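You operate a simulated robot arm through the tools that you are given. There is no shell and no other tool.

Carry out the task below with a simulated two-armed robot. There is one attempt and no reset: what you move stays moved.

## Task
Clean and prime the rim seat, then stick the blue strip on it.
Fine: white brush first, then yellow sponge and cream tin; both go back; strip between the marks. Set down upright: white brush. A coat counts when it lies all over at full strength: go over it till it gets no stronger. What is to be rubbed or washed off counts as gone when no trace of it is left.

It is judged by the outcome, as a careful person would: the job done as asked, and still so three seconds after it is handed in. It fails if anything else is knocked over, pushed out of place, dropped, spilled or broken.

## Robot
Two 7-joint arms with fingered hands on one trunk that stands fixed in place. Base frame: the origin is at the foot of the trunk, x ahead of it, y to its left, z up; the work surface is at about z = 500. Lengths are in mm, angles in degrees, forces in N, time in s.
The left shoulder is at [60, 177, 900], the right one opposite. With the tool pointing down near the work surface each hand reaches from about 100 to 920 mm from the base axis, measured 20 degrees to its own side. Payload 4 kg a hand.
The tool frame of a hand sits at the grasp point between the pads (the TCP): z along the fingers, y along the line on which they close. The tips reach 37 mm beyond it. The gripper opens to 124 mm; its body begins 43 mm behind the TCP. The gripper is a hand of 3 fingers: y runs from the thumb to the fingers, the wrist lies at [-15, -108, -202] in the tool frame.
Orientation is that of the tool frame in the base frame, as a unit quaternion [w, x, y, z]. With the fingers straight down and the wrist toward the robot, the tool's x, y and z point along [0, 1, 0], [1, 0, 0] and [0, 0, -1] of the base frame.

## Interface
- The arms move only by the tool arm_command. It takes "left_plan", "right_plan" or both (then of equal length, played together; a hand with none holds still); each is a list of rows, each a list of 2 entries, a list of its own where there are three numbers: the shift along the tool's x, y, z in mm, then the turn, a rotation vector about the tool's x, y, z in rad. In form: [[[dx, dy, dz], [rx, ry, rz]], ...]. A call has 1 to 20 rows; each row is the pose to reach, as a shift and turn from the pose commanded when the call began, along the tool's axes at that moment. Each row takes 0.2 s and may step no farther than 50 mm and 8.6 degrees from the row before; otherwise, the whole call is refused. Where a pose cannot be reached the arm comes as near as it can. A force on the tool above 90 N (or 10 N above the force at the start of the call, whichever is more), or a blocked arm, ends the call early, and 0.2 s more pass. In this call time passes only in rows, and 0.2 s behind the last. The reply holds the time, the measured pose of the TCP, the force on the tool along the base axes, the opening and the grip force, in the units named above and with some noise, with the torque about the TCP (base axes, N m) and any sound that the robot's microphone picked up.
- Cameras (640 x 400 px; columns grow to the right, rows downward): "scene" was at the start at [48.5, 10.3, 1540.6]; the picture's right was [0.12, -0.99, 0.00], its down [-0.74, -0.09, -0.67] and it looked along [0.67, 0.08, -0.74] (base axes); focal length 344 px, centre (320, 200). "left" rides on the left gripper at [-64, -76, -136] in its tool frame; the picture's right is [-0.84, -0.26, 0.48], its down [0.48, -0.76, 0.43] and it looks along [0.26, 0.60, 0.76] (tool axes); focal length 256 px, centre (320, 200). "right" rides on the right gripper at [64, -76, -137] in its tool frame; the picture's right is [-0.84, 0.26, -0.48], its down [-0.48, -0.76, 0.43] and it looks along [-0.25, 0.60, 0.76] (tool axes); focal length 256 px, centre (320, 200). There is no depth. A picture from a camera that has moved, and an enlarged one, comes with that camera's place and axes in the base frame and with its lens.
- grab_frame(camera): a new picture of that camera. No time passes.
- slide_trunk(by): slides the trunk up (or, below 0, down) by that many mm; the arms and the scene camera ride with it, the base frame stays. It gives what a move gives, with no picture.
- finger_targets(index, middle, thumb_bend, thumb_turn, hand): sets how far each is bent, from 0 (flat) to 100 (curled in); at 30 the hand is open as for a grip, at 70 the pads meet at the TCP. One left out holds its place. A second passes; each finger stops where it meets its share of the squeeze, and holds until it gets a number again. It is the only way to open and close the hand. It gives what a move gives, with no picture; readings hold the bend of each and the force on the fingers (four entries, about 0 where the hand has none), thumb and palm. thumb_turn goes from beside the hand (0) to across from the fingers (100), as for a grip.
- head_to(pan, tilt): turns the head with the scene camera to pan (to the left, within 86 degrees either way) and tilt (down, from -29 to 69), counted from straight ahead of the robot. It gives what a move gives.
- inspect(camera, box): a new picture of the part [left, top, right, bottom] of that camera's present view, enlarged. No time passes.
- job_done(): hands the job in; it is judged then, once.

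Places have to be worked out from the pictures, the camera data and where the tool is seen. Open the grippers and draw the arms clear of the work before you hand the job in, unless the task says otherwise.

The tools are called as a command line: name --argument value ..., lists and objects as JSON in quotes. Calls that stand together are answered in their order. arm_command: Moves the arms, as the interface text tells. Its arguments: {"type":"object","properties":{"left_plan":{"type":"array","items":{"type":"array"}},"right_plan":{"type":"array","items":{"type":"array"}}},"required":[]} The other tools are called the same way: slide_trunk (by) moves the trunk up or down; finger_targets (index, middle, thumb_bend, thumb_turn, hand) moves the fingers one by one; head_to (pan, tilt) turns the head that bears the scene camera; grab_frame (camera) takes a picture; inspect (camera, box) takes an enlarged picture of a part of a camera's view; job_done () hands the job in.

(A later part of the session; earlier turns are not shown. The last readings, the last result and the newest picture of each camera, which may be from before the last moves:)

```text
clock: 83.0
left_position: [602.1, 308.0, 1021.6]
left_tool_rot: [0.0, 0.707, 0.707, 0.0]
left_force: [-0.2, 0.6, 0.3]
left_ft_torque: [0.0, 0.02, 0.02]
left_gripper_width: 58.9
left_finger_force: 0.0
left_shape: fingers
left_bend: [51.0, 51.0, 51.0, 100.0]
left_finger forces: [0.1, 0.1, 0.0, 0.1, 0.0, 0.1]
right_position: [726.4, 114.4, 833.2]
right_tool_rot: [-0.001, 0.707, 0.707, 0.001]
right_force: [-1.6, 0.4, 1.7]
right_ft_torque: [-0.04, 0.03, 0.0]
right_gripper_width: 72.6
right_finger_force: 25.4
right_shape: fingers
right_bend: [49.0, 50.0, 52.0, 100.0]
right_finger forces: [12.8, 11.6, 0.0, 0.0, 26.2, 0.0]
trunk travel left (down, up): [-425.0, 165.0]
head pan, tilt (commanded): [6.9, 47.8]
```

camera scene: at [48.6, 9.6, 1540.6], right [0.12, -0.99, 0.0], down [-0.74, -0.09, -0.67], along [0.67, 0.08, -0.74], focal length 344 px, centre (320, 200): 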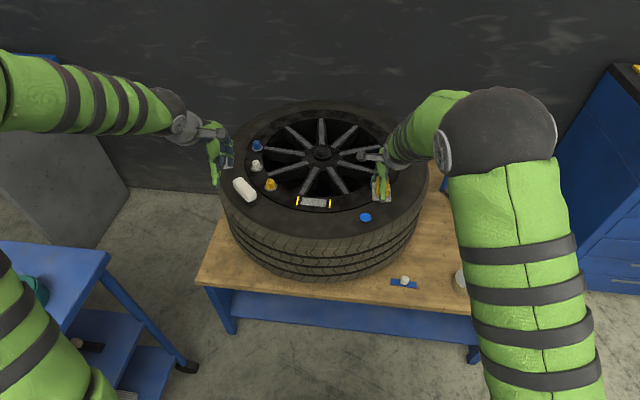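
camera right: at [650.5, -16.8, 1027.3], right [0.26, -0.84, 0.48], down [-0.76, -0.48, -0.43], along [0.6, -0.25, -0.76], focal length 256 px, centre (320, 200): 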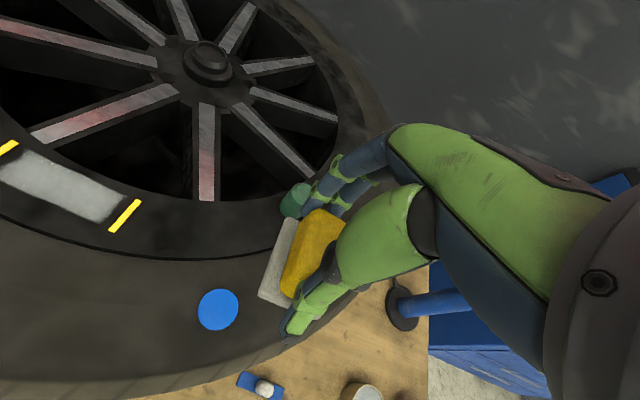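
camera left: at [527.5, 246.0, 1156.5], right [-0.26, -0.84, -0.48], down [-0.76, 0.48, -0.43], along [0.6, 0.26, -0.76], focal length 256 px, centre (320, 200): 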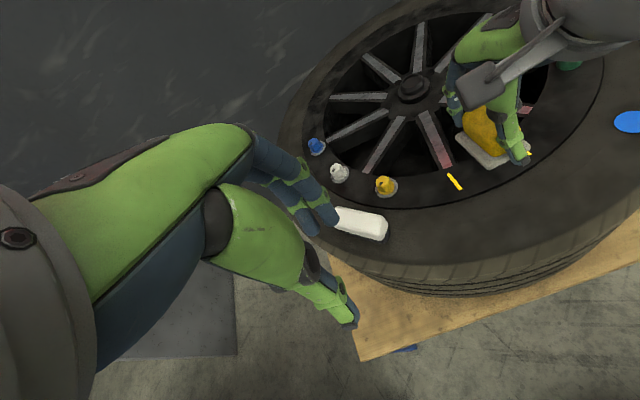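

Contact again. I run further full-width strokes (±33 mm) with light pressure, including small radial shifts, then lift away to look.

arm_command --right_plan '[[[0, 0, 1], [0, 0, 0]], [[10, 0, 1], [0, 0, 0]], [[20, 0, 1], [0, 0, 0]], [[32, 0, 1], [0, 0, 0]], [[20, 0, 1], [0, 0, 0]], [[8, 0, 1], [0, 0, 0]], [[-4, 0, 1], [0, 0, 0]], [[-16, 0, 1], [0, 0, 0]], [[-26, 0, 1], [0, 0, 0]], [[-34, 0, 1], [0, 0, 0]], [[-24, 3, 1], [0, 0, 0]], [[-12, 5, 1], [0, 0, 0]], [[0, 5, 1], [0, 0, 0]], [[12, 5, 1], [0, 0, 0]], [[24, 5, 1], [0, 0, 0]], [[32, 5, 1], [0, 0, 0]], [[20, 2, 1], [0, 0, 0]], [[8, 0, 1], [0, 0, 0]], [[-8, 0, 1], [0, 0, 0]], [[-20, 0, 1], [0, 0, 0]]]'

arm_command --right_plan '[[[-14, 0, 0], [0, 0, 0]], [[0, 0, 0], [0, 0, 0]], [[14, 0, 0], [0, 0, 0]], [[28, 0, 0], [0, 0, 0]], [[42, 0, 0], [0, 0, 0]], [[52, 0, 0], [0, 0, 0]], [[38, 0, 0], [0, 0, 0]], [[24, 0, 0], [0, 0, 0]], [[10, 0, 0], [0, 0, 0]], [[-4, 0, 0], [0, 0, 0]], [[-14, 0, 0], [0, 0, 0]], [[-14, 0, -20], [0, 0, 0]], [[-40, 0, -50], [0, 0, 0]], [[-85, 0, -60], [0, 0, 0]], [[-130, 0, -60], [0, 0, 0]], [[-175, 0, -60], [0, 0, 0]]]'

inspect --camera "scene" --box '[295, 190, 335, 215]'

inspect --camera "left" --box '[460, 130, 540, 190]'

grab_frame --camera "right"

```text
clock: 87.2
left_position: [602.7, 309.3, 1021.8]
left_tool_rot: [0.0, 0.707, 0.707, 0.0]
left_force: [0.0, -0.2, -0.6]
left_ft_torque: [0.0, 0.03, 0.0]
left_gripper_width: 58.9
left_finger_force: 0.0
left_shape: fingers
left_bend: [51.0, 51.0, 51.0, 100.0]
left_finger forces: [0.0, 0.0, 0.0, 0.0, 0.0, 0.0]
right_position: [726.4, 91.9, 829.4]
right_tool_rot: [0.0, 0.706, 0.708, 0.0]
right_force: [-0.1, -0.2, 0.5]
right_ft_torque: [-0.12, 0.01, 0.0]
right_gripper_width: 71.8
right_finger_force: 25.3
right_shape: fingers
right_bend: [50.0, 51.0, 53.0, 100.0]
right_finger forces: [13.1, 12.0, 0.0, 0.0, 25.1, 0.0]
trunk travel left (down, up): [-425.0, 165.0]
head pan, tilt (commanded): [6.9, 47.8]
```

```text
clock: 90.6
left_position: [603.0, 307.9, 1021.9]
left_tool_rot: [0.0, 0.707, 0.707, 0.0]
left_force: [0.4, -0.3, 0.0]
left_ft_torque: [0.0, 0.03, 0.0]
left_gripper_width: 59.1
left_finger_force: 0.2
left_shape: fingers
left_bend: [51.0, 51.0, 51.0, 100.0]
left_finger forces: [0.0, 0.0, 0.0, 0.0, 0.1, 0.0]
right_position: [726.5, -84.2, 892.0]
right_tool_rot: [0.0, 0.706, 0.708, 0.0]
right_force: [0.1, -0.3, -0.4]
right_ft_torque: [0.05, -0.03, -0.03]
right_gripper_width: 71.1
right_finger_force: 26.3
right_shape: fingers
right_bend: [50.0, 51.0, 53.0, 100.0]
right_finger forces: [14.3, 11.8, 0.1, 0.0, 26.0, 0.1]
trunk travel left (down, up): [-425.0, 165.0]
head pan, tilt (commanded): [6.9, 47.8]
```

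```text
16.00 times, centred on (315, 202) of scene
camera zoom: at [48.6, 9.5, 1540.6], right [0.12, -0.99, 0.0], down [-0.74, -0.09, -0.67], along [0.67, 0.08, -0.74], focal length 5507 px, centre (400, 160)
```

zoom: 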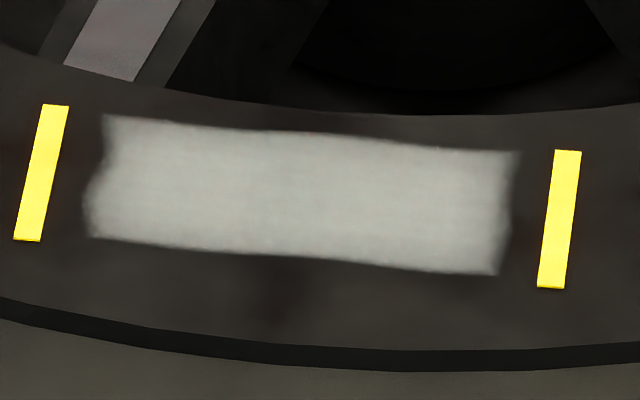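

```text
6.67 times, centred on (500, 160) of left
camera zoom: at [527.4, 245.0, 1156.8], right [-0.26, -0.84, -0.48], down [-0.76, 0.48, -0.43], along [0.6, 0.26, -0.76], focal length 1707 px, centre (-880, 467)
```

zoom: 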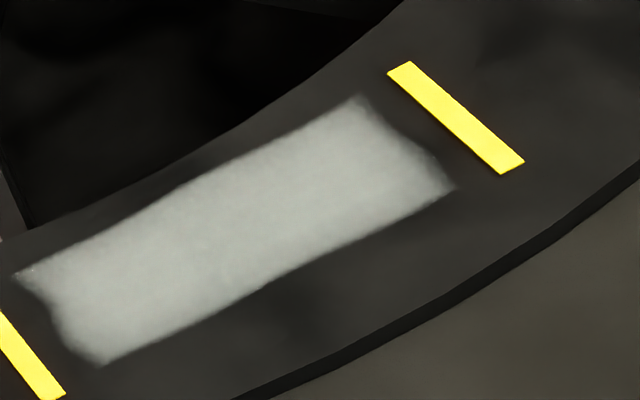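

```text
taken
camera right: at [650.6, -21.0, 1028.1], right [0.26, -0.84, 0.48], down [-0.76, -0.48, -0.43], along [0.6, -0.25, -0.76], focal length 256 px, centre (320, 200)
```

right: 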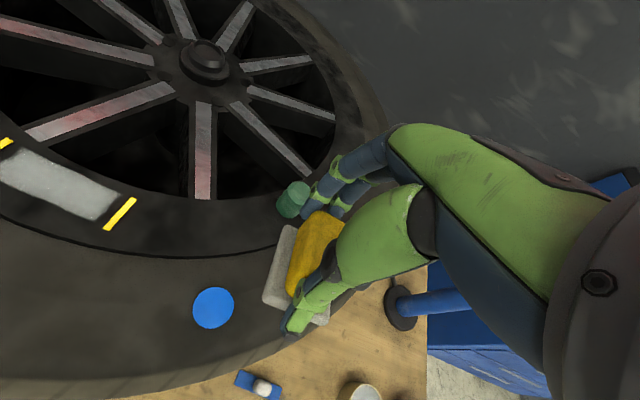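

The coat's look is unchanged by the second pass, so it is at full strength. I check the small specks at its far-left corner and the sponge's attitude in the hand.

inspect --camera "left" --box '[455, 160, 479, 178]'

inspect --camera "scene" --box '[297, 194, 315, 206]'

inspect --camera "right" --box '[240, 170, 380, 350]'

inspect --camera "scene" --box '[340, 140, 420, 220]'

```text
16.00 times, centred on (467, 169) of left
camera zoom: at [527.4, 245.0, 1156.8], right [-0.26, -0.84, -0.48], down [-0.76, 0.48, -0.43], along [0.6, 0.26, -0.76], focal length 4096 px, centre (-2032, 696)
```

zoom: 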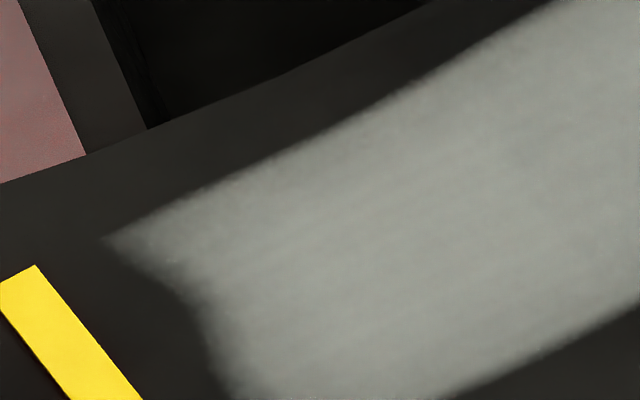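

```text
16.00 times, centred on (306, 200) of scene
camera zoom: at [48.6, 9.5, 1540.6], right [0.12, -0.99, 0.0], down [-0.74, -0.09, -0.67], along [0.67, 0.08, -0.74], focal length 5507 px, centre (544, 200)
```

zoom: 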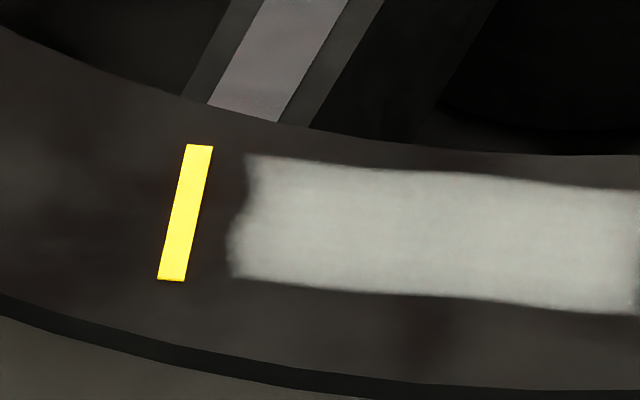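

```text
2.22 times, centred on (310, 260) of right
camera zoom: at [650.6, -21.0, 1028.1], right [0.26, -0.84, 0.48], down [-0.76, -0.48, -0.43], along [0.6, -0.25, -0.76], focal length 569 px, centre (342, 67)
```

zoom: 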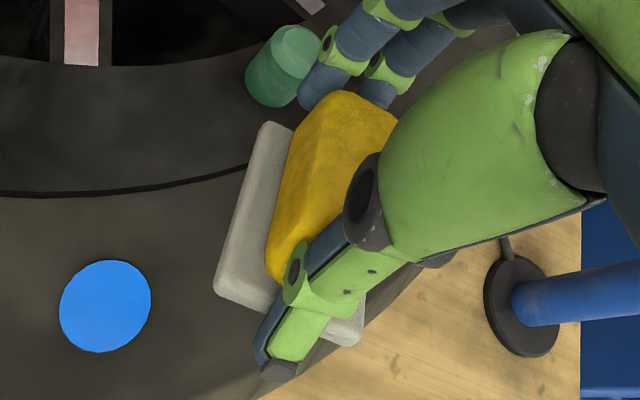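

```text
5.00 times, centred on (380, 180) of scene
camera zoom: at [48.6, 9.5, 1540.6], right [0.12, -0.99, 0.0], down [-0.74, -0.09, -0.67], along [0.67, 0.08, -0.74], focal length 1721 px, centre (20, 300)
```

zoom: 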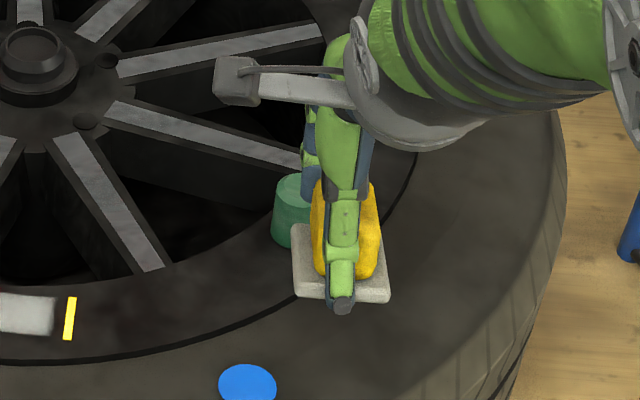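

Coat done at full strength; sponge turned slightly in the grip. I now take it back: raise, then move over its original place with the -12.5° yaw.

arm_command --right_plan '[[[0, 0, -20], [0, 0, 0]], [[-5, 5, -38], [0, 0, 0]], [[-27, 37, -38], [0, 0, 0.044]], [[-49, 68, -38], [0, 0, 0.088]], [[-71, 98, -38], [0, 0, 0.131]], [[-93, 129, -38], [0, 0, 0.175]], [[-114, 157, -38], [0, 0, 0.218]], [[-114, 157, -10], [0, 0, 0.218]], [[-114, 157, 15], [0, 0, 0.218]]]'

inspect --camera "scene" --box '[390, 135, 454, 195]'

inspect --camera "right" --box '[220, 150, 380, 350]'

```text
clock: 92.6
left_position: [603.6, 307.9, 1020.9]
left_tool_rot: [0.0, 0.708, 0.707, 0.0]
left_force: [0.5, -0.2, -0.3]
left_ft_torque: [0.01, 0.0, 0.03]
left_gripper_width: 58.6
left_finger_force: 0.0
left_shape: fingers
left_bend: [51.0, 51.0, 51.0, 100.0]
left_finger forces: [0.1, 0.1, 0.1, 0.0, 0.0, 0.0]
right_position: [884.8, -196.1, 875.8]
right_tool_rot: [0.0, 0.779, 0.627, 0.0]
right_force: [0.3, -0.1, -0.4]
right_ft_torque: [0.04, 0.0, 0.0]
right_gripper_width: 71.0
right_finger_force: 25.5
right_shape: fingers
right_bend: [50.0, 51.0, 53.0, 100.0]
right_finger forces: [13.9, 11.6, 0.1, 0.0, 25.6, 0.1]
trunk travel left (down, up): [-425.0, 165.0]
head pan, tilt (commanded): [6.9, 47.8]
```

```text
6.67 times, centred on (422, 165) of scene
camera zoom: at [48.9, 10.3, 1540.6], right [0.12, -0.99, 0.0], down [-0.74, -0.09, -0.67], along [0.67, 0.08, -0.74], focal length 2295 px, centre (-360, 433)
```

zoom: 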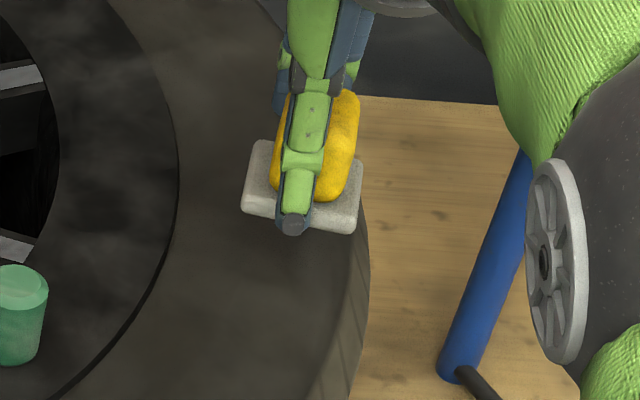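

```text
2.00 times, centred on (300, 250) of right
camera zoom: at [823.6, -118.6, 1012.0], right [0.07, -0.87, 0.48], down [-0.85, -0.31, -0.43], along [0.53, -0.38, -0.76], focal length 512 px, centre (360, 100)
```

zoom: 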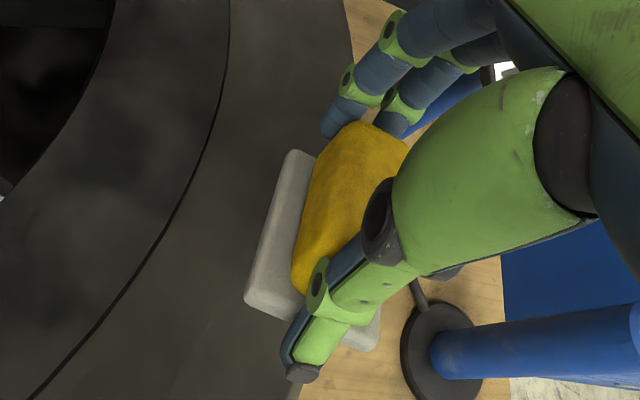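

The plate has pitched in the grip about 20° (far end low). I tilt the hand about 17° to level it and shift back accordingly, still well above the tyre.

arm_command --right_plan '[[[-2, -7, 0], [-0.149, 0, 0]], [[-4, -13.3, 0], [-0.298, 0, 0]]]'

inspect --camera "scene" --box '[390, 135, 454, 195]'

inspect --camera "right" --box '[220, 150, 380, 350]'

grab_frame --camera "left"

```text
clock: 93.2
left_position: [603.2, 309.0, 1020.2]
left_tool_rot: [0.001, 0.707, 0.707, -0.001]
left_force: [0.4, 0.3, -1.1]
left_ft_torque: [-0.04, -0.02, 0.02]
left_gripper_width: 58.6
left_finger_force: 0.0
left_shape: fingers
left_bend: [51.0, 51.0, 51.0, 100.0]
left_finger forces: [0.0, 0.1, 0.0, 0.0, 0.0, 0.0]
right_position: [870.6, -196.6, 876.8]
right_tool_rot: [0.117, 0.771, 0.619, 0.094]
right_force: [0.2, -0.1, -0.8]
right_ft_torque: [0.02, 0.0, 0.04]
right_gripper_width: 71.0
right_finger_force: 25.6
right_shape: fingers
right_bend: [50.0, 51.0, 53.0, 100.0]
right_finger forces: [13.7, 11.4, 0.0, 0.0, 25.1, 0.0]
trunk travel left (down, up): [-425.0, 165.0]
head pan, tilt (commanded): [6.9, 47.8]
```

```text
6.67 times, centred on (422, 165) of scene
camera zoom: at [48.5, 10.8, 1540.6], right [0.12, -0.99, 0.0], down [-0.74, -0.09, -0.67], along [0.67, 0.08, -0.74], focal length 2295 px, centre (-360, 433)
```

zoom: 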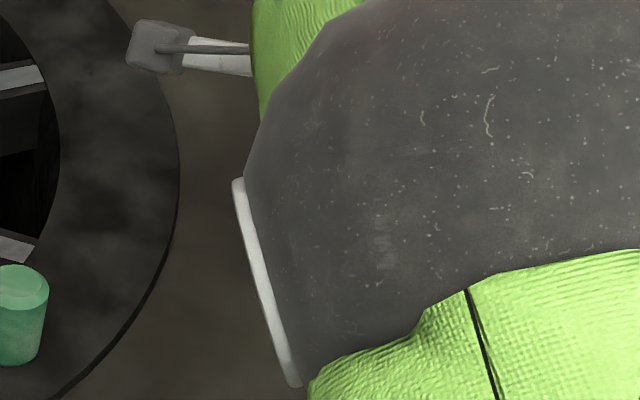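

```text
2.00 times, centred on (300, 250) of right
camera zoom: at [773.2, -110.1, 984.8], right [-0.08, -0.84, 0.54], down [-0.69, -0.34, -0.64], along [0.72, -0.42, -0.55], focal length 512 px, centre (360, 100)
```

zoom: 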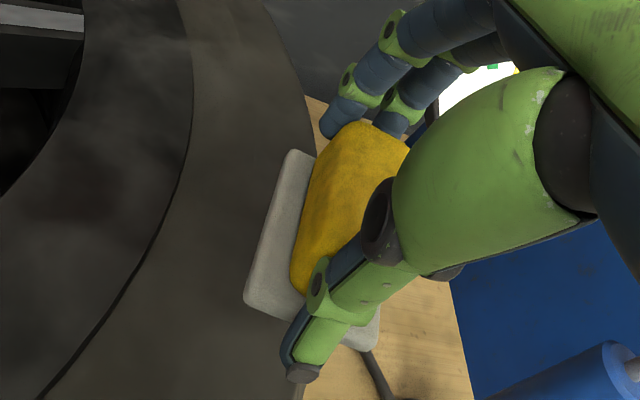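

```text
taken
camera left: at [527.5, 245.9, 1156.6], right [-0.26, -0.84, -0.48], down [-0.76, 0.48, -0.43], along [0.6, 0.26, -0.76], focal length 256 px, centre (320, 200)
```

left: 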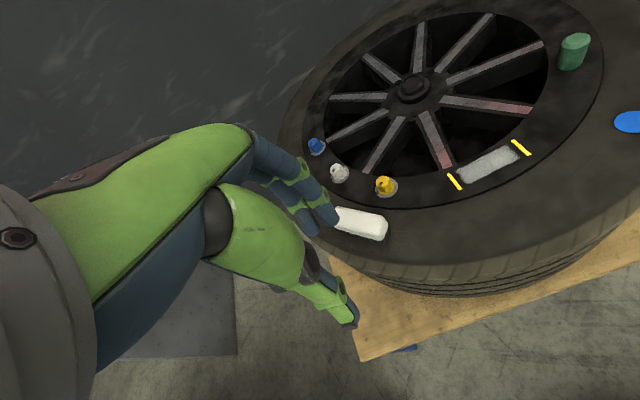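

The right elbow swung up and blocks the scene view. I use the left wrist camera as a side viewer: move the left hand to the pose above the brush from which it saw the sponge place in profile.

arm_command --left_plan '[[[3, 20, 5], [0, 0, 0.1193]], [[6, 40, 10], [0, 0, 0.2386]], [[9, 60, 15], [0, 0, 0.3579]], [[11, 80, 20], [0, 0, 0.4772]], [[14, 100, 26], [0, 0, 0.5965]], [[17, 117, 32], [0, 0, 0.7156]]]'

arm_command --left_plan '[[[0, 0, 10], [-0.14, 0, 0]], [[0, 0, 20], [-0.28, 0, 0]]]'

grab_frame --camera "left"

grab_frame --camera "scene"

```text
clock: 94.6
left_position: [720.4, 326.9, 990.2]
left_tool_rot: [0.0, 0.91, 0.415, -0.001]
left_force: [-0.5, -0.6, 0.3]
left_ft_torque: [-0.01, 0.01, 0.05]
left_gripper_width: 58.9
left_finger_force: 0.1
left_shape: fingers
left_bend: [51.0, 51.0, 51.0, 100.0]
left_finger forces: [0.1, 0.1, 0.0, 0.0, 0.0, 0.0]
right_position: [870.0, -195.1, 876.9]
right_tool_rot: [0.115, 0.771, 0.62, 0.092]
right_force: [0.8, 1.3, -1.5]
right_ft_torque: [0.0, 0.03, -0.02]
right_gripper_width: 71.0
right_finger_force: 24.9
right_shape: fingers
right_bend: [50.0, 51.0, 53.0, 100.0]
right_finger forces: [13.7, 11.4, 0.0, 0.1, 25.3, 0.0]
trunk travel left (down, up): [-425.0, 165.0]
head pan, tilt (commanded): [6.9, 47.8]
```

```text
clock: 95.2
left_position: [720.3, 328.5, 969.1]
left_tool_rot: [0.129, 0.901, 0.411, 0.059]
left_force: [-0.3, -0.1, -0.2]
left_ft_torque: [0.01, 0.03, 0.03]
left_gripper_width: 58.8
left_finger_force: 0.1
left_shape: fingers
left_bend: [51.0, 51.0, 51.0, 100.0]
left_finger forces: [0.0, 0.0, 0.0, 0.0, 0.0, 0.1]
right_position: [869.7, -196.6, 875.5]
right_tool_rot: [0.116, 0.772, 0.619, 0.092]
right_force: [0.3, -0.4, -0.5]
right_ft_torque: [-0.02, 0.01, 0.0]
right_gripper_width: 71.2
right_finger_force: 25.3
right_shape: fingers
right_bend: [50.0, 51.0, 53.0, 100.0]
right_finger forces: [13.7, 11.4, 0.0, 0.0, 25.1, 0.0]
trunk travel left (down, up): [-425.0, 165.0]
head pan, tilt (commanded): [6.9, 47.8]
```

```text
taken
camera left: at [596.3, 352.8, 1077.9], right [-0.63, -0.56, -0.53], down [-0.14, 0.76, -0.63], along [0.76, -0.32, -0.56], focal length 256 px, centre (320, 200)
```

left: 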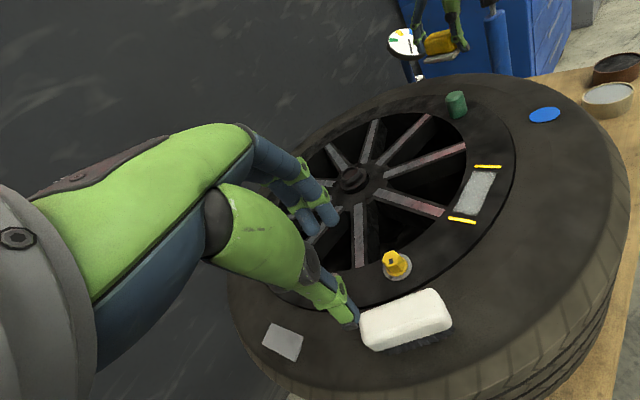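

```text
taken
camera scene: at [48.7, 11.1, 1540.6], right [0.12, -0.99, 0.0], down [-0.74, -0.09, -0.67], along [0.67, 0.08, -0.74], focal length 344 px, centre (320, 200)
```

scene: 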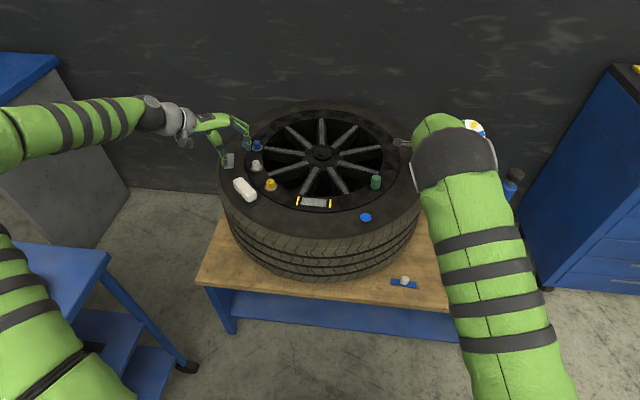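

The left camera sees the held sponge at (440,40). I zoom in to check whether the plate is level.

inspect --camera "left" --box '[390, 0, 518, 90]'

```text
4.44 times, centred on (454, 45) of left
camera zoom: at [596.3, 352.8, 1077.9], right [-0.63, -0.56, -0.53], down [-0.14, 0.76, -0.63], along [0.76, -0.32, -0.56], focal length 1138 px, centre (-276, 889)
```

zoom: 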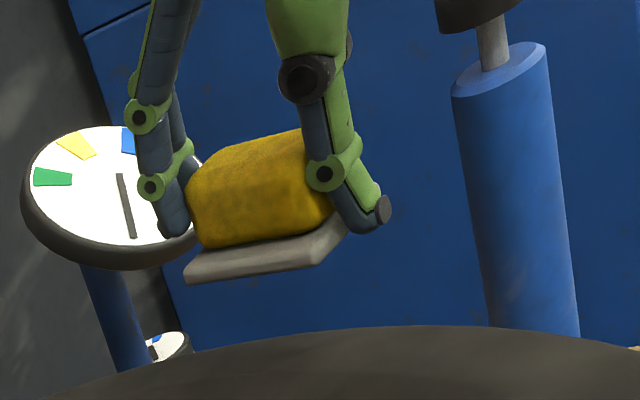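

The plate is level within about 3°. I lower it 40 mm and check again from the side.

arm_command --right_plan '[[[0, -5.9, 19.1], [0.02, 0, 0]], [[0, -11.7, 38.2], [0.04, 0, 0]]]'

inspect --camera "left" --box '[390, 10, 518, 100]'

inspect --camera "right" --box '[200, 170, 400, 370]'

```text
clock: 95.8
left_position: [720.7, 327.2, 968.7]
left_tool_rot: [0.127, 0.901, 0.411, 0.058]
left_force: [0.6, -0.9, -0.8]
left_ft_torque: [-0.03, 0.01, 0.02]
left_gripper_width: 59.0
left_finger_force: 0.1
left_shape: fingers
left_bend: [51.0, 51.0, 51.0, 100.0]
left_finger forces: [0.0, 0.1, 0.0, 0.0, 0.1, 0.0]
right_position: [871.2, -195.5, 836.5]
right_tool_rot: [0.099, 0.774, 0.62, 0.08]
right_force: [-0.4, -0.6, -0.9]
right_ft_torque: [0.01, 0.01, 0.0]
right_gripper_width: 70.9
right_finger_force: 25.3
right_shape: fingers
right_bend: [50.0, 51.0, 53.0, 100.0]
right_finger forces: [13.7, 11.5, 0.0, 0.0, 25.1, 0.1]
trunk travel left (down, up): [-425.0, 165.0]
head pan, tilt (commanded): [6.9, 47.8]
```

```text
4.44 times, centred on (454, 55) of left
camera zoom: at [596.4, 352.4, 1078.0], right [-0.63, -0.56, -0.53], down [-0.14, 0.76, -0.63], along [0.76, -0.32, -0.57], focal length 1138 px, centre (-276, 844)
```

zoom: 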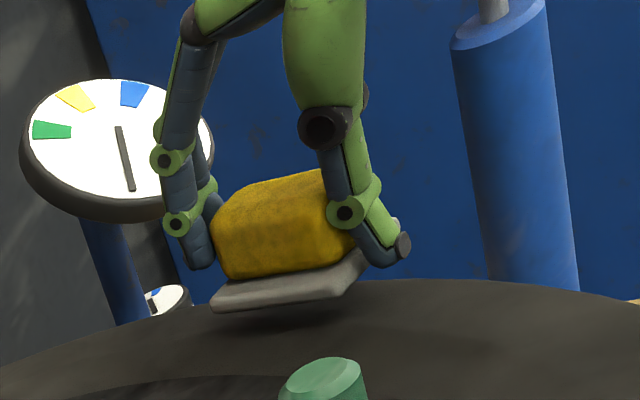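

```text
2.00 times, centred on (300, 270) of right
camera zoom: at [777.9, -110.0, 949.3], right [-0.06, -0.85, 0.53], down [-0.71, -0.34, -0.61], along [0.7, -0.42, -0.58], focal length 512 px, centre (360, 60)
```

zoom: 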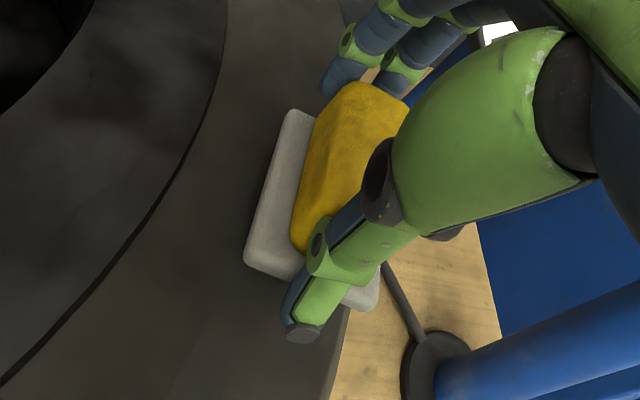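

The plate hovers a few mm above, about 5 mm too far to -y. I shift +5 mm along tool x and lower in small steps to contact.

arm_command --right_plan '[[[5, 0, 0], [0, 0, 0]], [[5, -1.3, 3.9], [0, 0, 0]]]'

arm_command --right_plan '[[[0, -0.8, 2.4], [0, 0, 0]]]'

inspect --camera "left" --box '[390, 10, 518, 100]'

```text
clock: 96.4
left_position: [720.8, 327.1, 969.3]
left_tool_rot: [0.127, 0.901, 0.411, 0.057]
left_force: [0.4, 0.0, -0.1]
left_ft_torque: [0.0, -0.01, -0.01]
left_gripper_width: 58.9
left_finger_force: 0.0
left_shape: fingers
left_bend: [51.0, 51.0, 51.0, 100.0]
left_finger forces: [0.0, 0.1, 0.0, 0.0, 0.1, 0.0]
right_position: [871.2, -192.0, 832.1]
right_tool_rot: [0.1, 0.773, 0.621, 0.08]
right_force: [-0.4, 0.7, -0.2]
right_ft_torque: [0.02, 0.01, 0.02]
right_gripper_width: 71.0
right_finger_force: 25.3
right_shape: fingers
right_bend: [50.0, 51.0, 53.0, 100.0]
right_finger forces: [13.7, 11.4, 0.1, 0.0, 25.1, 0.0]
trunk travel left (down, up): [-425.0, 165.0]
head pan, tilt (commanded): [6.9, 47.8]
```

```text
clock: 96.8
left_position: [720.3, 326.8, 969.9]
left_tool_rot: [0.126, 0.9, 0.412, 0.058]
left_force: [0.8, 0.4, -0.2]
left_ft_torque: [0.0, 0.01, -0.01]
left_gripper_width: 58.7
left_finger_force: 0.2
left_shape: fingers
left_bend: [51.0, 51.0, 51.0, 100.0]
left_finger forces: [0.0, 0.1, 0.0, 0.1, 0.0, 0.1]
right_position: [870.7, -189.9, 829.2]
right_tool_rot: [0.101, 0.773, 0.621, 0.08]
right_force: [0.1, 0.9, -1.1]
right_ft_torque: [0.01, -0.01, 0.04]
right_gripper_width: 70.9
right_finger_force: 25.6
right_shape: fingers
right_bend: [50.0, 51.0, 53.0, 100.0]
right_finger forces: [13.8, 11.4, 0.0, 0.0, 25.1, 0.1]
trunk travel left (down, up): [-425.0, 165.0]
head pan, tilt (commanded): [6.9, 47.8]
```

```text
4.44 times, centred on (454, 55) of left
camera zoom: at [596.2, 352.4, 1078.1], right [-0.63, -0.56, -0.53], down [-0.14, 0.77, -0.63], along [0.76, -0.32, -0.57], focal length 1138 px, centre (-276, 844)
```

zoom: 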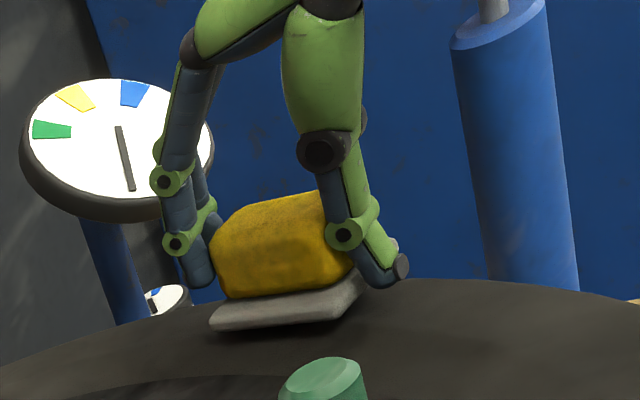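

Not yet touching. I keep lowering in 2–3 mm steps.

arm_command --right_plan '[[[0, -0.8, 2.4], [0, 0, 0]]]'

arm_command --right_plan '[[[0, -0.6, 1.9], [0, 0, 0]]]'

inspect --camera "left" --box '[390, 10, 518, 100]'

```text
clock: 97.2
left_position: [720.1, 328.3, 969.6]
left_tool_rot: [0.127, 0.901, 0.412, 0.058]
left_force: [-0.4, 0.4, -0.1]
left_ft_torque: [0.02, -0.03, 0.01]
left_gripper_width: 58.8
left_finger_force: 0.1
left_shape: fingers
left_bend: [51.0, 51.0, 51.0, 100.0]
left_finger forces: [0.1, 0.0, 0.0, 0.0, 0.0, 0.0]
right_position: [870.2, -191.7, 826.7]
right_tool_rot: [0.1, 0.773, 0.621, 0.08]
right_force: [0.9, 0.1, -0.4]
right_ft_torque: [0.02, 0.01, 0.01]
right_gripper_width: 70.9
right_finger_force: 25.8
right_shape: fingers
right_bend: [50.0, 51.0, 53.0, 100.0]
right_finger forces: [13.8, 11.3, 0.0, 0.1, 25.1, 0.0]
trunk travel left (down, up): [-425.0, 165.0]
head pan, tilt (commanded): [6.9, 47.8]
```

```text
clock: 97.6
left_position: [721.7, 327.2, 968.7]
left_tool_rot: [0.127, 0.901, 0.41, 0.058]
left_force: [0.2, -0.1, 0.7]
left_ft_torque: [-0.03, -0.01, -0.01]
left_gripper_width: 59.0
left_finger_force: 0.0
left_shape: fingers
left_bend: [51.0, 51.0, 51.0, 100.0]
left_finger forces: [0.1, 0.0, 0.0, 0.0, 0.1, 0.0]
right_position: [869.9, -192.2, 825.6]
right_tool_rot: [0.101, 0.773, 0.621, 0.081]
right_force: [-0.1, 0.3, -0.7]
right_ft_torque: [-0.01, -0.04, -0.01]
right_gripper_width: 71.1
right_finger_force: 25.4
right_shape: fingers
right_bend: [50.0, 51.0, 53.0, 100.0]
right_finger forces: [13.7, 11.4, 0.0, 0.0, 25.1, 0.0]
trunk travel left (down, up): [-425.0, 165.0]
head pan, tilt (commanded): [6.9, 47.8]
```

```text
4.44 times, centred on (454, 55) of left
camera zoom: at [596.1, 352.4, 1078.1], right [-0.63, -0.56, -0.53], down [-0.14, 0.77, -0.63], along [0.76, -0.32, -0.57], focal length 1138 px, centre (-276, 844)
```

zoom: 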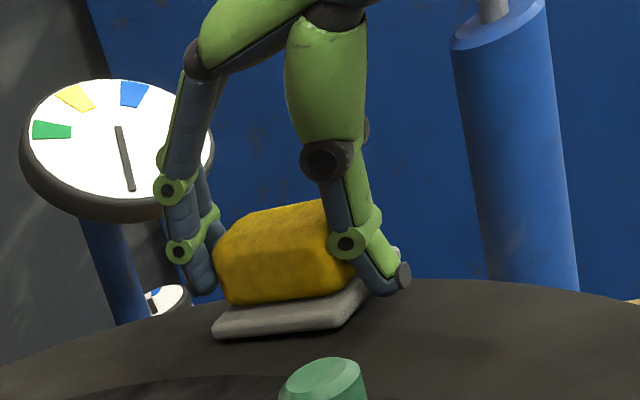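

Still no contact force. I continue down in 2 mm steps.

arm_command --right_plan '[[[0, -0.6, 1.9], [0, 0, 0]]]'

arm_command --right_plan '[[[0, -0.6, 1.9], [0, 0, 0]]]'

inspect --camera "left" --box '[390, 10, 518, 100]'

```text
clock: 98.0
left_position: [720.0, 327.5, 969.8]
left_tool_rot: [0.127, 0.901, 0.41, 0.058]
left_force: [-0.6, 0.2, -0.5]
left_ft_torque: [0.01, -0.01, 0.02]
left_gripper_width: 58.7
left_finger_force: 0.0
left_shape: fingers
left_bend: [51.0, 51.0, 51.0, 100.0]
left_finger forces: [0.0, 0.1, 0.1, 0.0, 0.0, 0.1]
right_position: [869.9, -191.1, 823.9]
right_tool_rot: [0.1, 0.773, 0.622, 0.082]
right_force: [0.1, -0.8, 5.2]
right_ft_torque: [-0.02, -0.26, -0.02]
right_gripper_width: 70.9
right_finger_force: 25.4
right_shape: fingers
right_bend: [50.0, 51.0, 53.0, 100.0]
right_finger forces: [13.4, 11.4, 0.0, 0.0, 25.1, 0.0]
trunk travel left (down, up): [-425.0, 165.0]
head pan, tilt (commanded): [6.9, 47.8]
```

```text
clock: 98.4
left_position: [721.4, 327.6, 968.5]
left_tool_rot: [0.127, 0.901, 0.411, 0.058]
left_force: [1.3, 0.1, -0.2]
left_ft_torque: [0.01, 0.0, 0.02]
left_gripper_width: 58.9
left_finger_force: 0.1
left_shape: fingers
left_bend: [51.0, 51.0, 51.0, 100.0]
left_finger forces: [0.0, 0.0, 0.0, 0.0, 0.0, 0.0]
right_position: [869.9, -192.5, 824.4]
right_tool_rot: [0.101, 0.772, 0.621, 0.083]
right_force: [0.4, -0.4, 11.4]
right_ft_torque: [-0.04, -0.61, -0.02]
right_gripper_width: 71.3
right_finger_force: 24.6
right_shape: fingers
right_bend: [50.0, 51.0, 53.0, 100.0]
right_finger forces: [13.0, 12.0, 0.0, 0.0, 24.7, 0.1]
trunk travel left (down, up): [-425.0, 165.0]
head pan, tilt (commanded): [6.9, 47.8]
```

```text
4.44 times, centred on (454, 55) of left
camera zoom: at [595.3, 352.6, 1078.7], right [-0.63, -0.56, -0.54], down [-0.14, 0.76, -0.63], along [0.76, -0.32, -0.57], focal length 1138 px, centre (-276, 844)
```

zoom: 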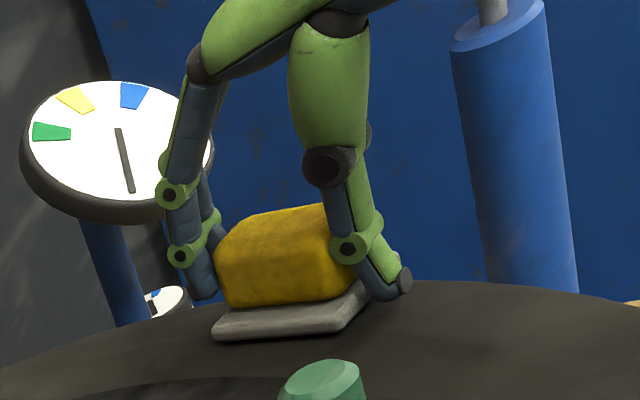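

The sponge rests on the tyre (11 N). I ease up slightly, then open the index and middle fingers first.

arm_command --right_plan '[[[0, 0.5, -1.4], [0, 0, 0]]]'

finger_targets --hand "right" --index 45 --middle 45

inspect --camera "left" --box '[390, 10, 518, 100]'

```text
clock: 98.8
left_position: [721.6, 327.1, 968.3]
left_tool_rot: [0.127, 0.901, 0.41, 0.057]
left_force: [0.9, 0.1, 0.3]
left_ft_torque: [-0.04, -0.02, 0.04]
left_gripper_width: 58.9
left_finger_force: 0.0
left_shape: fingers
left_bend: [51.0, 51.0, 51.0, 100.0]
left_finger forces: [0.0, 0.0, 0.1, 0.1, 0.0, 0.0]
right_position: [869.9, -192.0, 823.4]
right_tool_rot: [0.101, 0.773, 0.621, 0.081]
right_force: [1.6, 0.2, 11.2]
right_ft_torque: [-0.1, -0.6, 0.03]
right_gripper_width: 71.3
right_finger_force: 25.1
right_shape: fingers
right_bend: [50.0, 51.0, 53.0, 100.0]
right_finger forces: [13.4, 12.1, 0.0, 0.0, 24.1, 0.1]
trunk travel left (down, up): [-425.0, 165.0]
head pan, tilt (commanded): [6.9, 47.8]
```

```text
clock: 99.8
left_position: [722.2, 327.2, 968.8]
left_tool_rot: [0.127, 0.901, 0.41, 0.059]
left_force: [-0.3, -0.1, 0.1]
left_ft_torque: [-0.02, -0.02, 0.02]
left_gripper_width: 58.8
left_finger_force: 0.1
left_shape: fingers
left_bend: [51.0, 51.0, 51.0, 100.0]
left_finger forces: [0.1, 0.1, 0.0, 0.0, 0.0, 0.0]
right_position: [868.8, -192.2, 822.9]
right_tool_rot: [0.1, 0.773, 0.621, 0.08]
right_force: [-0.6, -0.3, 0.0]
right_ft_torque: [-0.01, 0.04, -0.02]
right_gripper_width: 70.8
right_finger_force: 10.1
right_shape: fingers
right_bend: [42.0, 43.0, 57.0, 100.0]
right_finger forces: [5.6, 4.7, 0.0, 0.1, 10.2, 0.1]
trunk travel left (down, up): [-425.0, 165.0]
head pan, tilt (commanded): [6.9, 47.8]
```

```text
4.44 times, centred on (454, 55) of left
camera zoom: at [596.3, 352.4, 1078.1], right [-0.63, -0.56, -0.53], down [-0.14, 0.77, -0.63], along [0.76, -0.32, -0.57], focal length 1138 px, centre (-276, 844)
```

zoom: 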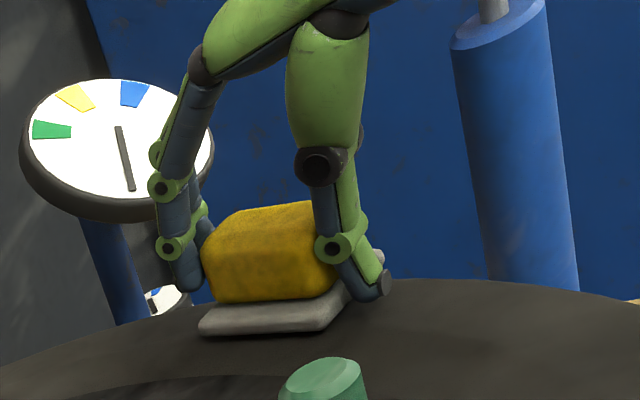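

The thumb followed and pushed the sponge ~6 mm forward. I now back the thumb off a little (to 52) and check forces.

finger_targets --hand "right" --thumb_bend 52

inspect --camera "left" --box '[390, 10, 518, 100]'

```text
clock: 100.8
left_position: [720.9, 327.7, 969.1]
left_tool_rot: [0.127, 0.901, 0.411, 0.058]
left_force: [-0.4, 1.4, 0.2]
left_ft_torque: [0.02, -0.01, 0.03]
left_gripper_width: 59.0
left_finger_force: 0.0
left_shape: fingers
left_bend: [51.0, 51.0, 51.0, 100.0]
left_finger forces: [0.0, 0.1, 0.0, 0.0, 0.0, 0.0]
right_position: [869.9, -192.7, 822.2]
right_tool_rot: [0.1, 0.774, 0.62, 0.08]
right_force: [1.1, -0.3, 1.0]
right_ft_torque: [0.03, -0.01, -0.03]
right_gripper_width: 71.6
right_finger_force: 2.4
right_shape: fingers
right_bend: [44.0, 44.0, 52.0, 100.0]
right_finger forces: [1.5, 1.5, 0.1, 0.0, 2.3, 0.0]
trunk travel left (down, up): [-425.0, 165.0]
head pan, tilt (commanded): [6.9, 47.8]
```

```text
4.44 times, centred on (454, 55) of left
camera zoom: at [596.2, 352.4, 1078.1], right [-0.63, -0.56, -0.53], down [-0.14, 0.77, -0.63], along [0.76, -0.32, -0.57], focal length 1138 px, centre (-276, 844)
```

zoom: 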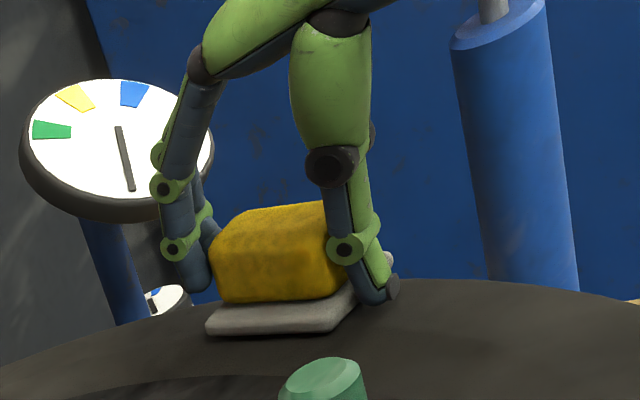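

Light contact now. I open a bit more on both sides and see the sponge free.

finger_targets --hand "right" --index 42 --middle 42 --thumb_bend 49

inspect --camera "left" --box '[390, 10, 518, 100]'

```text
clock: 101.8
left_position: [720.7, 326.4, 969.6]
left_tool_rot: [0.127, 0.901, 0.411, 0.058]
left_force: [0.0, -0.3, 0.4]
left_ft_torque: [0.0, 0.02, 0.02]
left_gripper_width: 58.7
left_finger_force: 0.1
left_shape: fingers
left_bend: [51.0, 51.0, 51.0, 100.0]
left_finger forces: [0.0, 0.1, 0.0, 0.0, 0.0, 0.0]
right_position: [869.9, -192.2, 821.8]
right_tool_rot: [0.1, 0.774, 0.62, 0.08]
right_force: [-0.5, -0.1, 0.4]
right_ft_torque: [-0.03, -0.01, 0.02]
right_gripper_width: 75.2
right_finger_force: 0.5
right_shape: fingers
right_bend: [42.0, 42.0, 49.0, 100.0]
right_finger forces: [0.1, 0.0, 0.0, 0.0, 0.7, 0.1]
trunk travel left (down, up): [-425.0, 165.0]
head pan, tilt (commanded): [6.9, 47.8]
```

```text
4.44 times, centred on (454, 55) of left
camera zoom: at [596.2, 352.4, 1078.1], right [-0.63, -0.56, -0.53], down [-0.14, 0.77, -0.63], along [0.76, -0.32, -0.57], focal length 1138 px, centre (-276, 844)
```

zoom: 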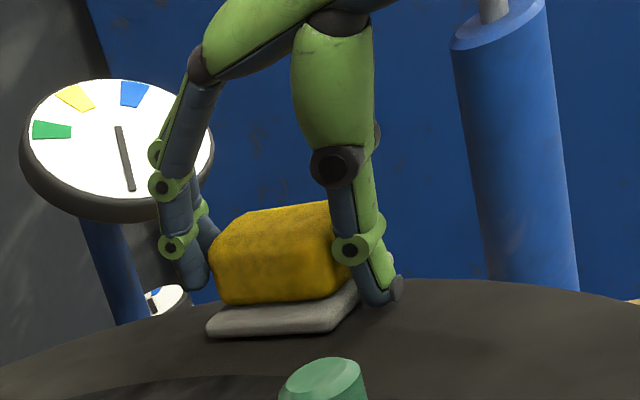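

The sponge lies free. I raise 5 mm, open wider, then retreat upward in steps.

arm_command --right_plan '[[[0, 1.3, -4.8], [0, 0, 0]]]'

finger_targets --hand "right" --index 38 --middle 38 --thumb_bend 44

arm_command --right_plan '[[[0, 5, -19], [0, 0, 0]], [[0, 11, -43], [0, 0, 0]], [[0, 18, -68], [0, 0, 0]]]'

inspect --camera "left" --box '[390, 10, 518, 100]'

```text
clock: 102.2
left_position: [720.2, 327.4, 968.9]
left_tool_rot: [0.126, 0.901, 0.412, 0.058]
left_force: [0.3, -0.3, -0.6]
left_ft_torque: [0.01, 0.0, 0.01]
left_gripper_width: 58.9
left_finger_force: 0.1
left_shape: fingers
left_bend: [51.0, 51.0, 51.0, 100.0]
left_finger forces: [0.0, 0.0, 0.0, 0.0, 0.0, 0.1]
right_position: [870.0, -191.7, 827.3]
right_tool_rot: [0.1, 0.773, 0.621, 0.081]
right_force: [0.5, 0.0, 0.5]
right_ft_torque: [0.01, 0.01, -0.01]
right_gripper_width: 75.9
right_finger_force: 0.0
right_shape: fingers
right_bend: [42.0, 42.0, 49.0, 100.0]
right_finger forces: [0.0, 0.1, 0.1, 0.0, 0.0, 0.0]
trunk travel left (down, up): [-425.0, 165.0]
head pan, tilt (commanded): [6.9, 47.8]
```

```text
clock: 103.2
left_position: [720.0, 326.6, 969.0]
left_tool_rot: [0.128, 0.901, 0.411, 0.058]
left_force: [0.1, 0.6, 1.1]
left_ft_torque: [0.0, 0.01, 0.01]
left_gripper_width: 58.9
left_finger_force: 0.0
left_shape: fingers
left_bend: [51.0, 51.0, 51.0, 100.0]
left_finger forces: [0.0, 0.0, 0.0, 0.0, 0.0, 0.1]
right_position: [870.5, -192.7, 825.6]
right_tool_rot: [0.101, 0.773, 0.621, 0.081]
right_force: [0.6, -0.4, 0.0]
right_ft_torque: [0.02, -0.02, 0.0]
right_gripper_width: 89.9
right_finger_force: 0.0
right_shape: fingers
right_bend: [38.0, 38.0, 44.0, 99.0]
right_finger forces: [0.1, 0.1, 0.1, 0.0, 0.0, 0.0]
trunk travel left (down, up): [-425.0, 165.0]
head pan, tilt (commanded): [6.9, 47.8]
```

```text
clock: 104.0
left_position: [721.5, 328.4, 968.8]
left_tool_rot: [0.127, 0.901, 0.411, 0.057]
left_force: [0.0, -0.3, 0.0]
left_ft_torque: [0.02, 0.0, -0.01]
left_gripper_width: 59.0
left_finger_force: 0.0
left_shape: fingers
left_bend: [51.0, 51.0, 51.0, 100.0]
left_finger forces: [0.0, 0.0, 0.0, 0.0, 0.0, 0.1]
right_position: [869.6, -193.8, 897.0]
right_tool_rot: [0.099, 0.773, 0.621, 0.081]
right_force: [0.8, 0.1, -0.1]
right_ft_torque: [0.01, 0.0, -0.02]
right_gripper_width: 89.9
right_finger_force: 0.1
right_shape: fingers
right_bend: [38.0, 38.0, 44.0, 99.0]
right_finger forces: [0.0, 0.0, 0.1, 0.0, 0.0, 0.1]
trunk travel left (down, up): [-425.0, 165.0]
head pan, tilt (commanded): [6.9, 47.8]
```

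```text
4.44 times, centred on (454, 55) of left
camera zoom: at [596.0, 352.5, 1078.2], right [-0.63, -0.56, -0.53], down [-0.14, 0.77, -0.63], along [0.76, -0.32, -0.57], focal length 1138 px, centre (-276, 844)
```

zoom: 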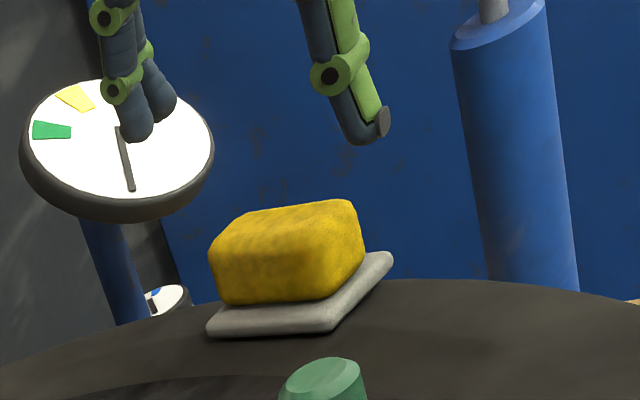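

The sponge is back on the tyre, upright. I level the right hand and retreat it to its starting area, then compare the sponge with its original position.

arm_command --right_plan '[[[0, 6, -24], [0.129, 0, 0]], [[0, 13, -48], [0.258, 0, 0]]]'

arm_command --right_plan '[[[3, -34, -26], [0, 0, -0.044]], [[6, -68, -52], [0, 0, -0.087]], [[9, -102, -78], [0, 0, -0.131]], [[12, -136, -104], [0, 0, -0.174]], [[15, -168, -130], [0, 0, -0.218]]]'

inspect --camera "scene" --box '[390, 150, 454, 190]'

grab_frame --camera "scene"

```text
clock: 104.6
left_position: [720.3, 325.8, 969.7]
left_tool_rot: [0.127, 0.901, 0.411, 0.058]
left_force: [0.7, -0.2, -0.1]
left_ft_torque: [-0.01, -0.02, 0.03]
left_gripper_width: 58.9
left_finger_force: 0.0
left_shape: fingers
left_bend: [51.0, 51.0, 51.0, 100.0]
left_finger forces: [0.0, 0.0, 0.0, 0.0, 0.0, 0.0]
right_position: [871.3, -194.0, 947.9]
right_tool_rot: [-0.001, 0.78, 0.626, 0.0]
right_force: [-0.2, 0.3, 0.8]
right_ft_torque: [-0.01, 0.0, -0.03]
right_gripper_width: 90.1
right_finger_force: 0.0
right_shape: fingers
right_bend: [38.0, 38.0, 44.0, 99.0]
right_finger forces: [0.0, 0.1, 0.1, 0.1, 0.0, 0.0]
trunk travel left (down, up): [-425.0, 165.0]
head pan, tilt (commanded): [6.9, 47.8]
```

```text
clock: 105.8
left_position: [720.5, 326.6, 969.7]
left_tool_rot: [0.127, 0.901, 0.411, 0.059]
left_force: [-0.3, -0.8, -0.3]
left_ft_torque: [-0.01, -0.01, -0.03]
left_gripper_width: 59.0
left_finger_force: 0.1
left_shape: fingers
left_bend: [51.0, 51.0, 51.0, 100.0]
left_finger forces: [0.0, 0.0, 0.0, 0.0, 0.0, 0.0]
right_position: [707.7, -142.1, 1079.4]
right_tool_rot: [-0.001, 0.707, 0.707, -0.001]
right_force: [-0.3, -1.1, 0.6]
right_ft_torque: [0.04, 0.0, -0.06]
right_gripper_width: 89.9
right_finger_force: 0.1
right_shape: fingers
right_bend: [38.0, 38.0, 44.0, 99.0]
right_finger forces: [0.1, 0.0, 0.0, 0.1, 0.1, 0.0]
trunk travel left (down, up): [-425.0, 165.0]
head pan, tilt (commanded): [6.9, 47.8]
```

```text
10.00 times, centred on (422, 170) of scene
camera zoom: at [47.8, 10.2, 1540.6], right [0.12, -0.99, 0.0], down [-0.74, -0.09, -0.67], along [0.67, 0.08, -0.74], focal length 3442 px, centre (-700, 500)
```

zoom: 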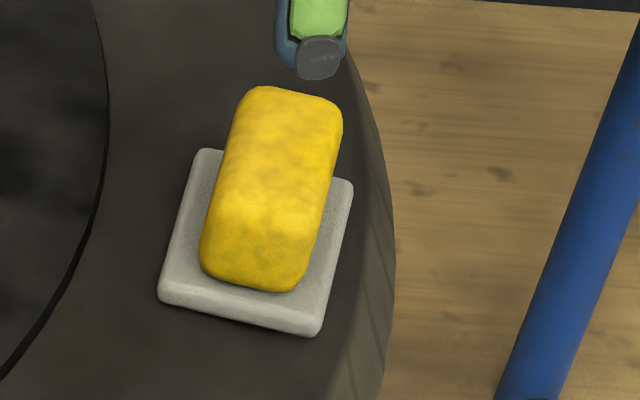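

```text
taken
camera scene: at [47.8, 10.2, 1540.6], right [0.12, -0.99, 0.0], down [-0.74, -0.09, -0.67], along [0.67, 0.08, -0.74], focal length 344 px, centre (320, 200)
```

scene: 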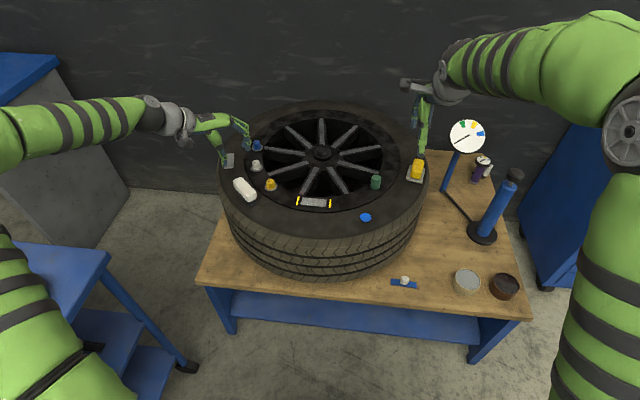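

The sponge is back within ~2 mm of its original spot. Next the strip: centre about (643,-198) on the table, 85×21 mm, long axis ≈3° off the y-axis; target centre between the marks is (727.5,110.6), aligned with y. I move the right hand above the strip.

arm_command --right_plan '[[[-10, -12, 40], [0, 0, 0]], [[-20, -24, 85], [0, 0, 0]], [[-30, -36, 130], [0, 0, 0]], [[-40, -48, 175], [0, 0, 0]], [[-50, -60, 220], [0, 0, 0]], [[-56, -66, 265], [0, 0, 0]], [[-58, -68, 310], [0, 0, 0]], [[-58, -68, 350], [0, 0, 0]]]'

grab_frame --camera "right"

grab_frame --camera "scene"

```text
clock: 107.6
left_position: [721.3, 327.0, 967.8]
left_tool_rot: [0.127, 0.901, 0.411, 0.058]
left_force: [0.1, 0.4, 0.0]
left_ft_torque: [-0.01, 0.03, 0.0]
left_gripper_width: 58.8
left_finger_force: 0.0
left_shape: fingers
left_bend: [51.0, 51.0, 51.0, 100.0]
left_finger forces: [0.0, 0.1, 0.1, 0.0, 0.0, 0.0]
right_position: [641.2, -198.6, 728.9]
right_tool_rot: [0.0, 0.707, 0.707, 0.001]
right_force: [0.1, 0.6, 0.1]
right_ft_torque: [-0.06, 0.0, -0.01]
right_gripper_width: 90.2
right_finger_force: 0.0
right_shape: fingers
right_bend: [38.0, 38.0, 44.0, 99.0]
right_finger forces: [0.1, 0.1, 0.1, 0.0, 0.1, 0.0]
trunk travel left (down, up): [-425.0, 165.0]
head pan, tilt (commanded): [6.9, 47.8]
```

```text
taken
camera right: at [564.9, -135.4, 864.8], right [0.26, -0.84, 0.48], down [-0.76, -0.48, -0.44], along [0.6, -0.25, -0.76], focal length 256 px, centre (320, 200)
```

right: 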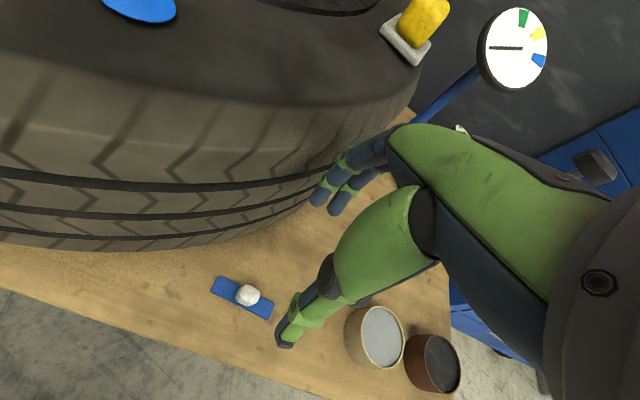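

```text
taken
camera scene: at [48.9, 10.2, 1540.6], right [0.12, -0.99, 0.0], down [-0.74, -0.09, -0.67], along [0.67, 0.08, -0.74], focal length 344 px, centre (320, 200)
```

scene: 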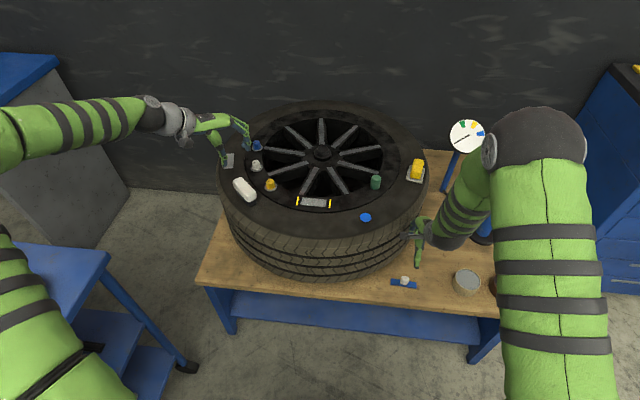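

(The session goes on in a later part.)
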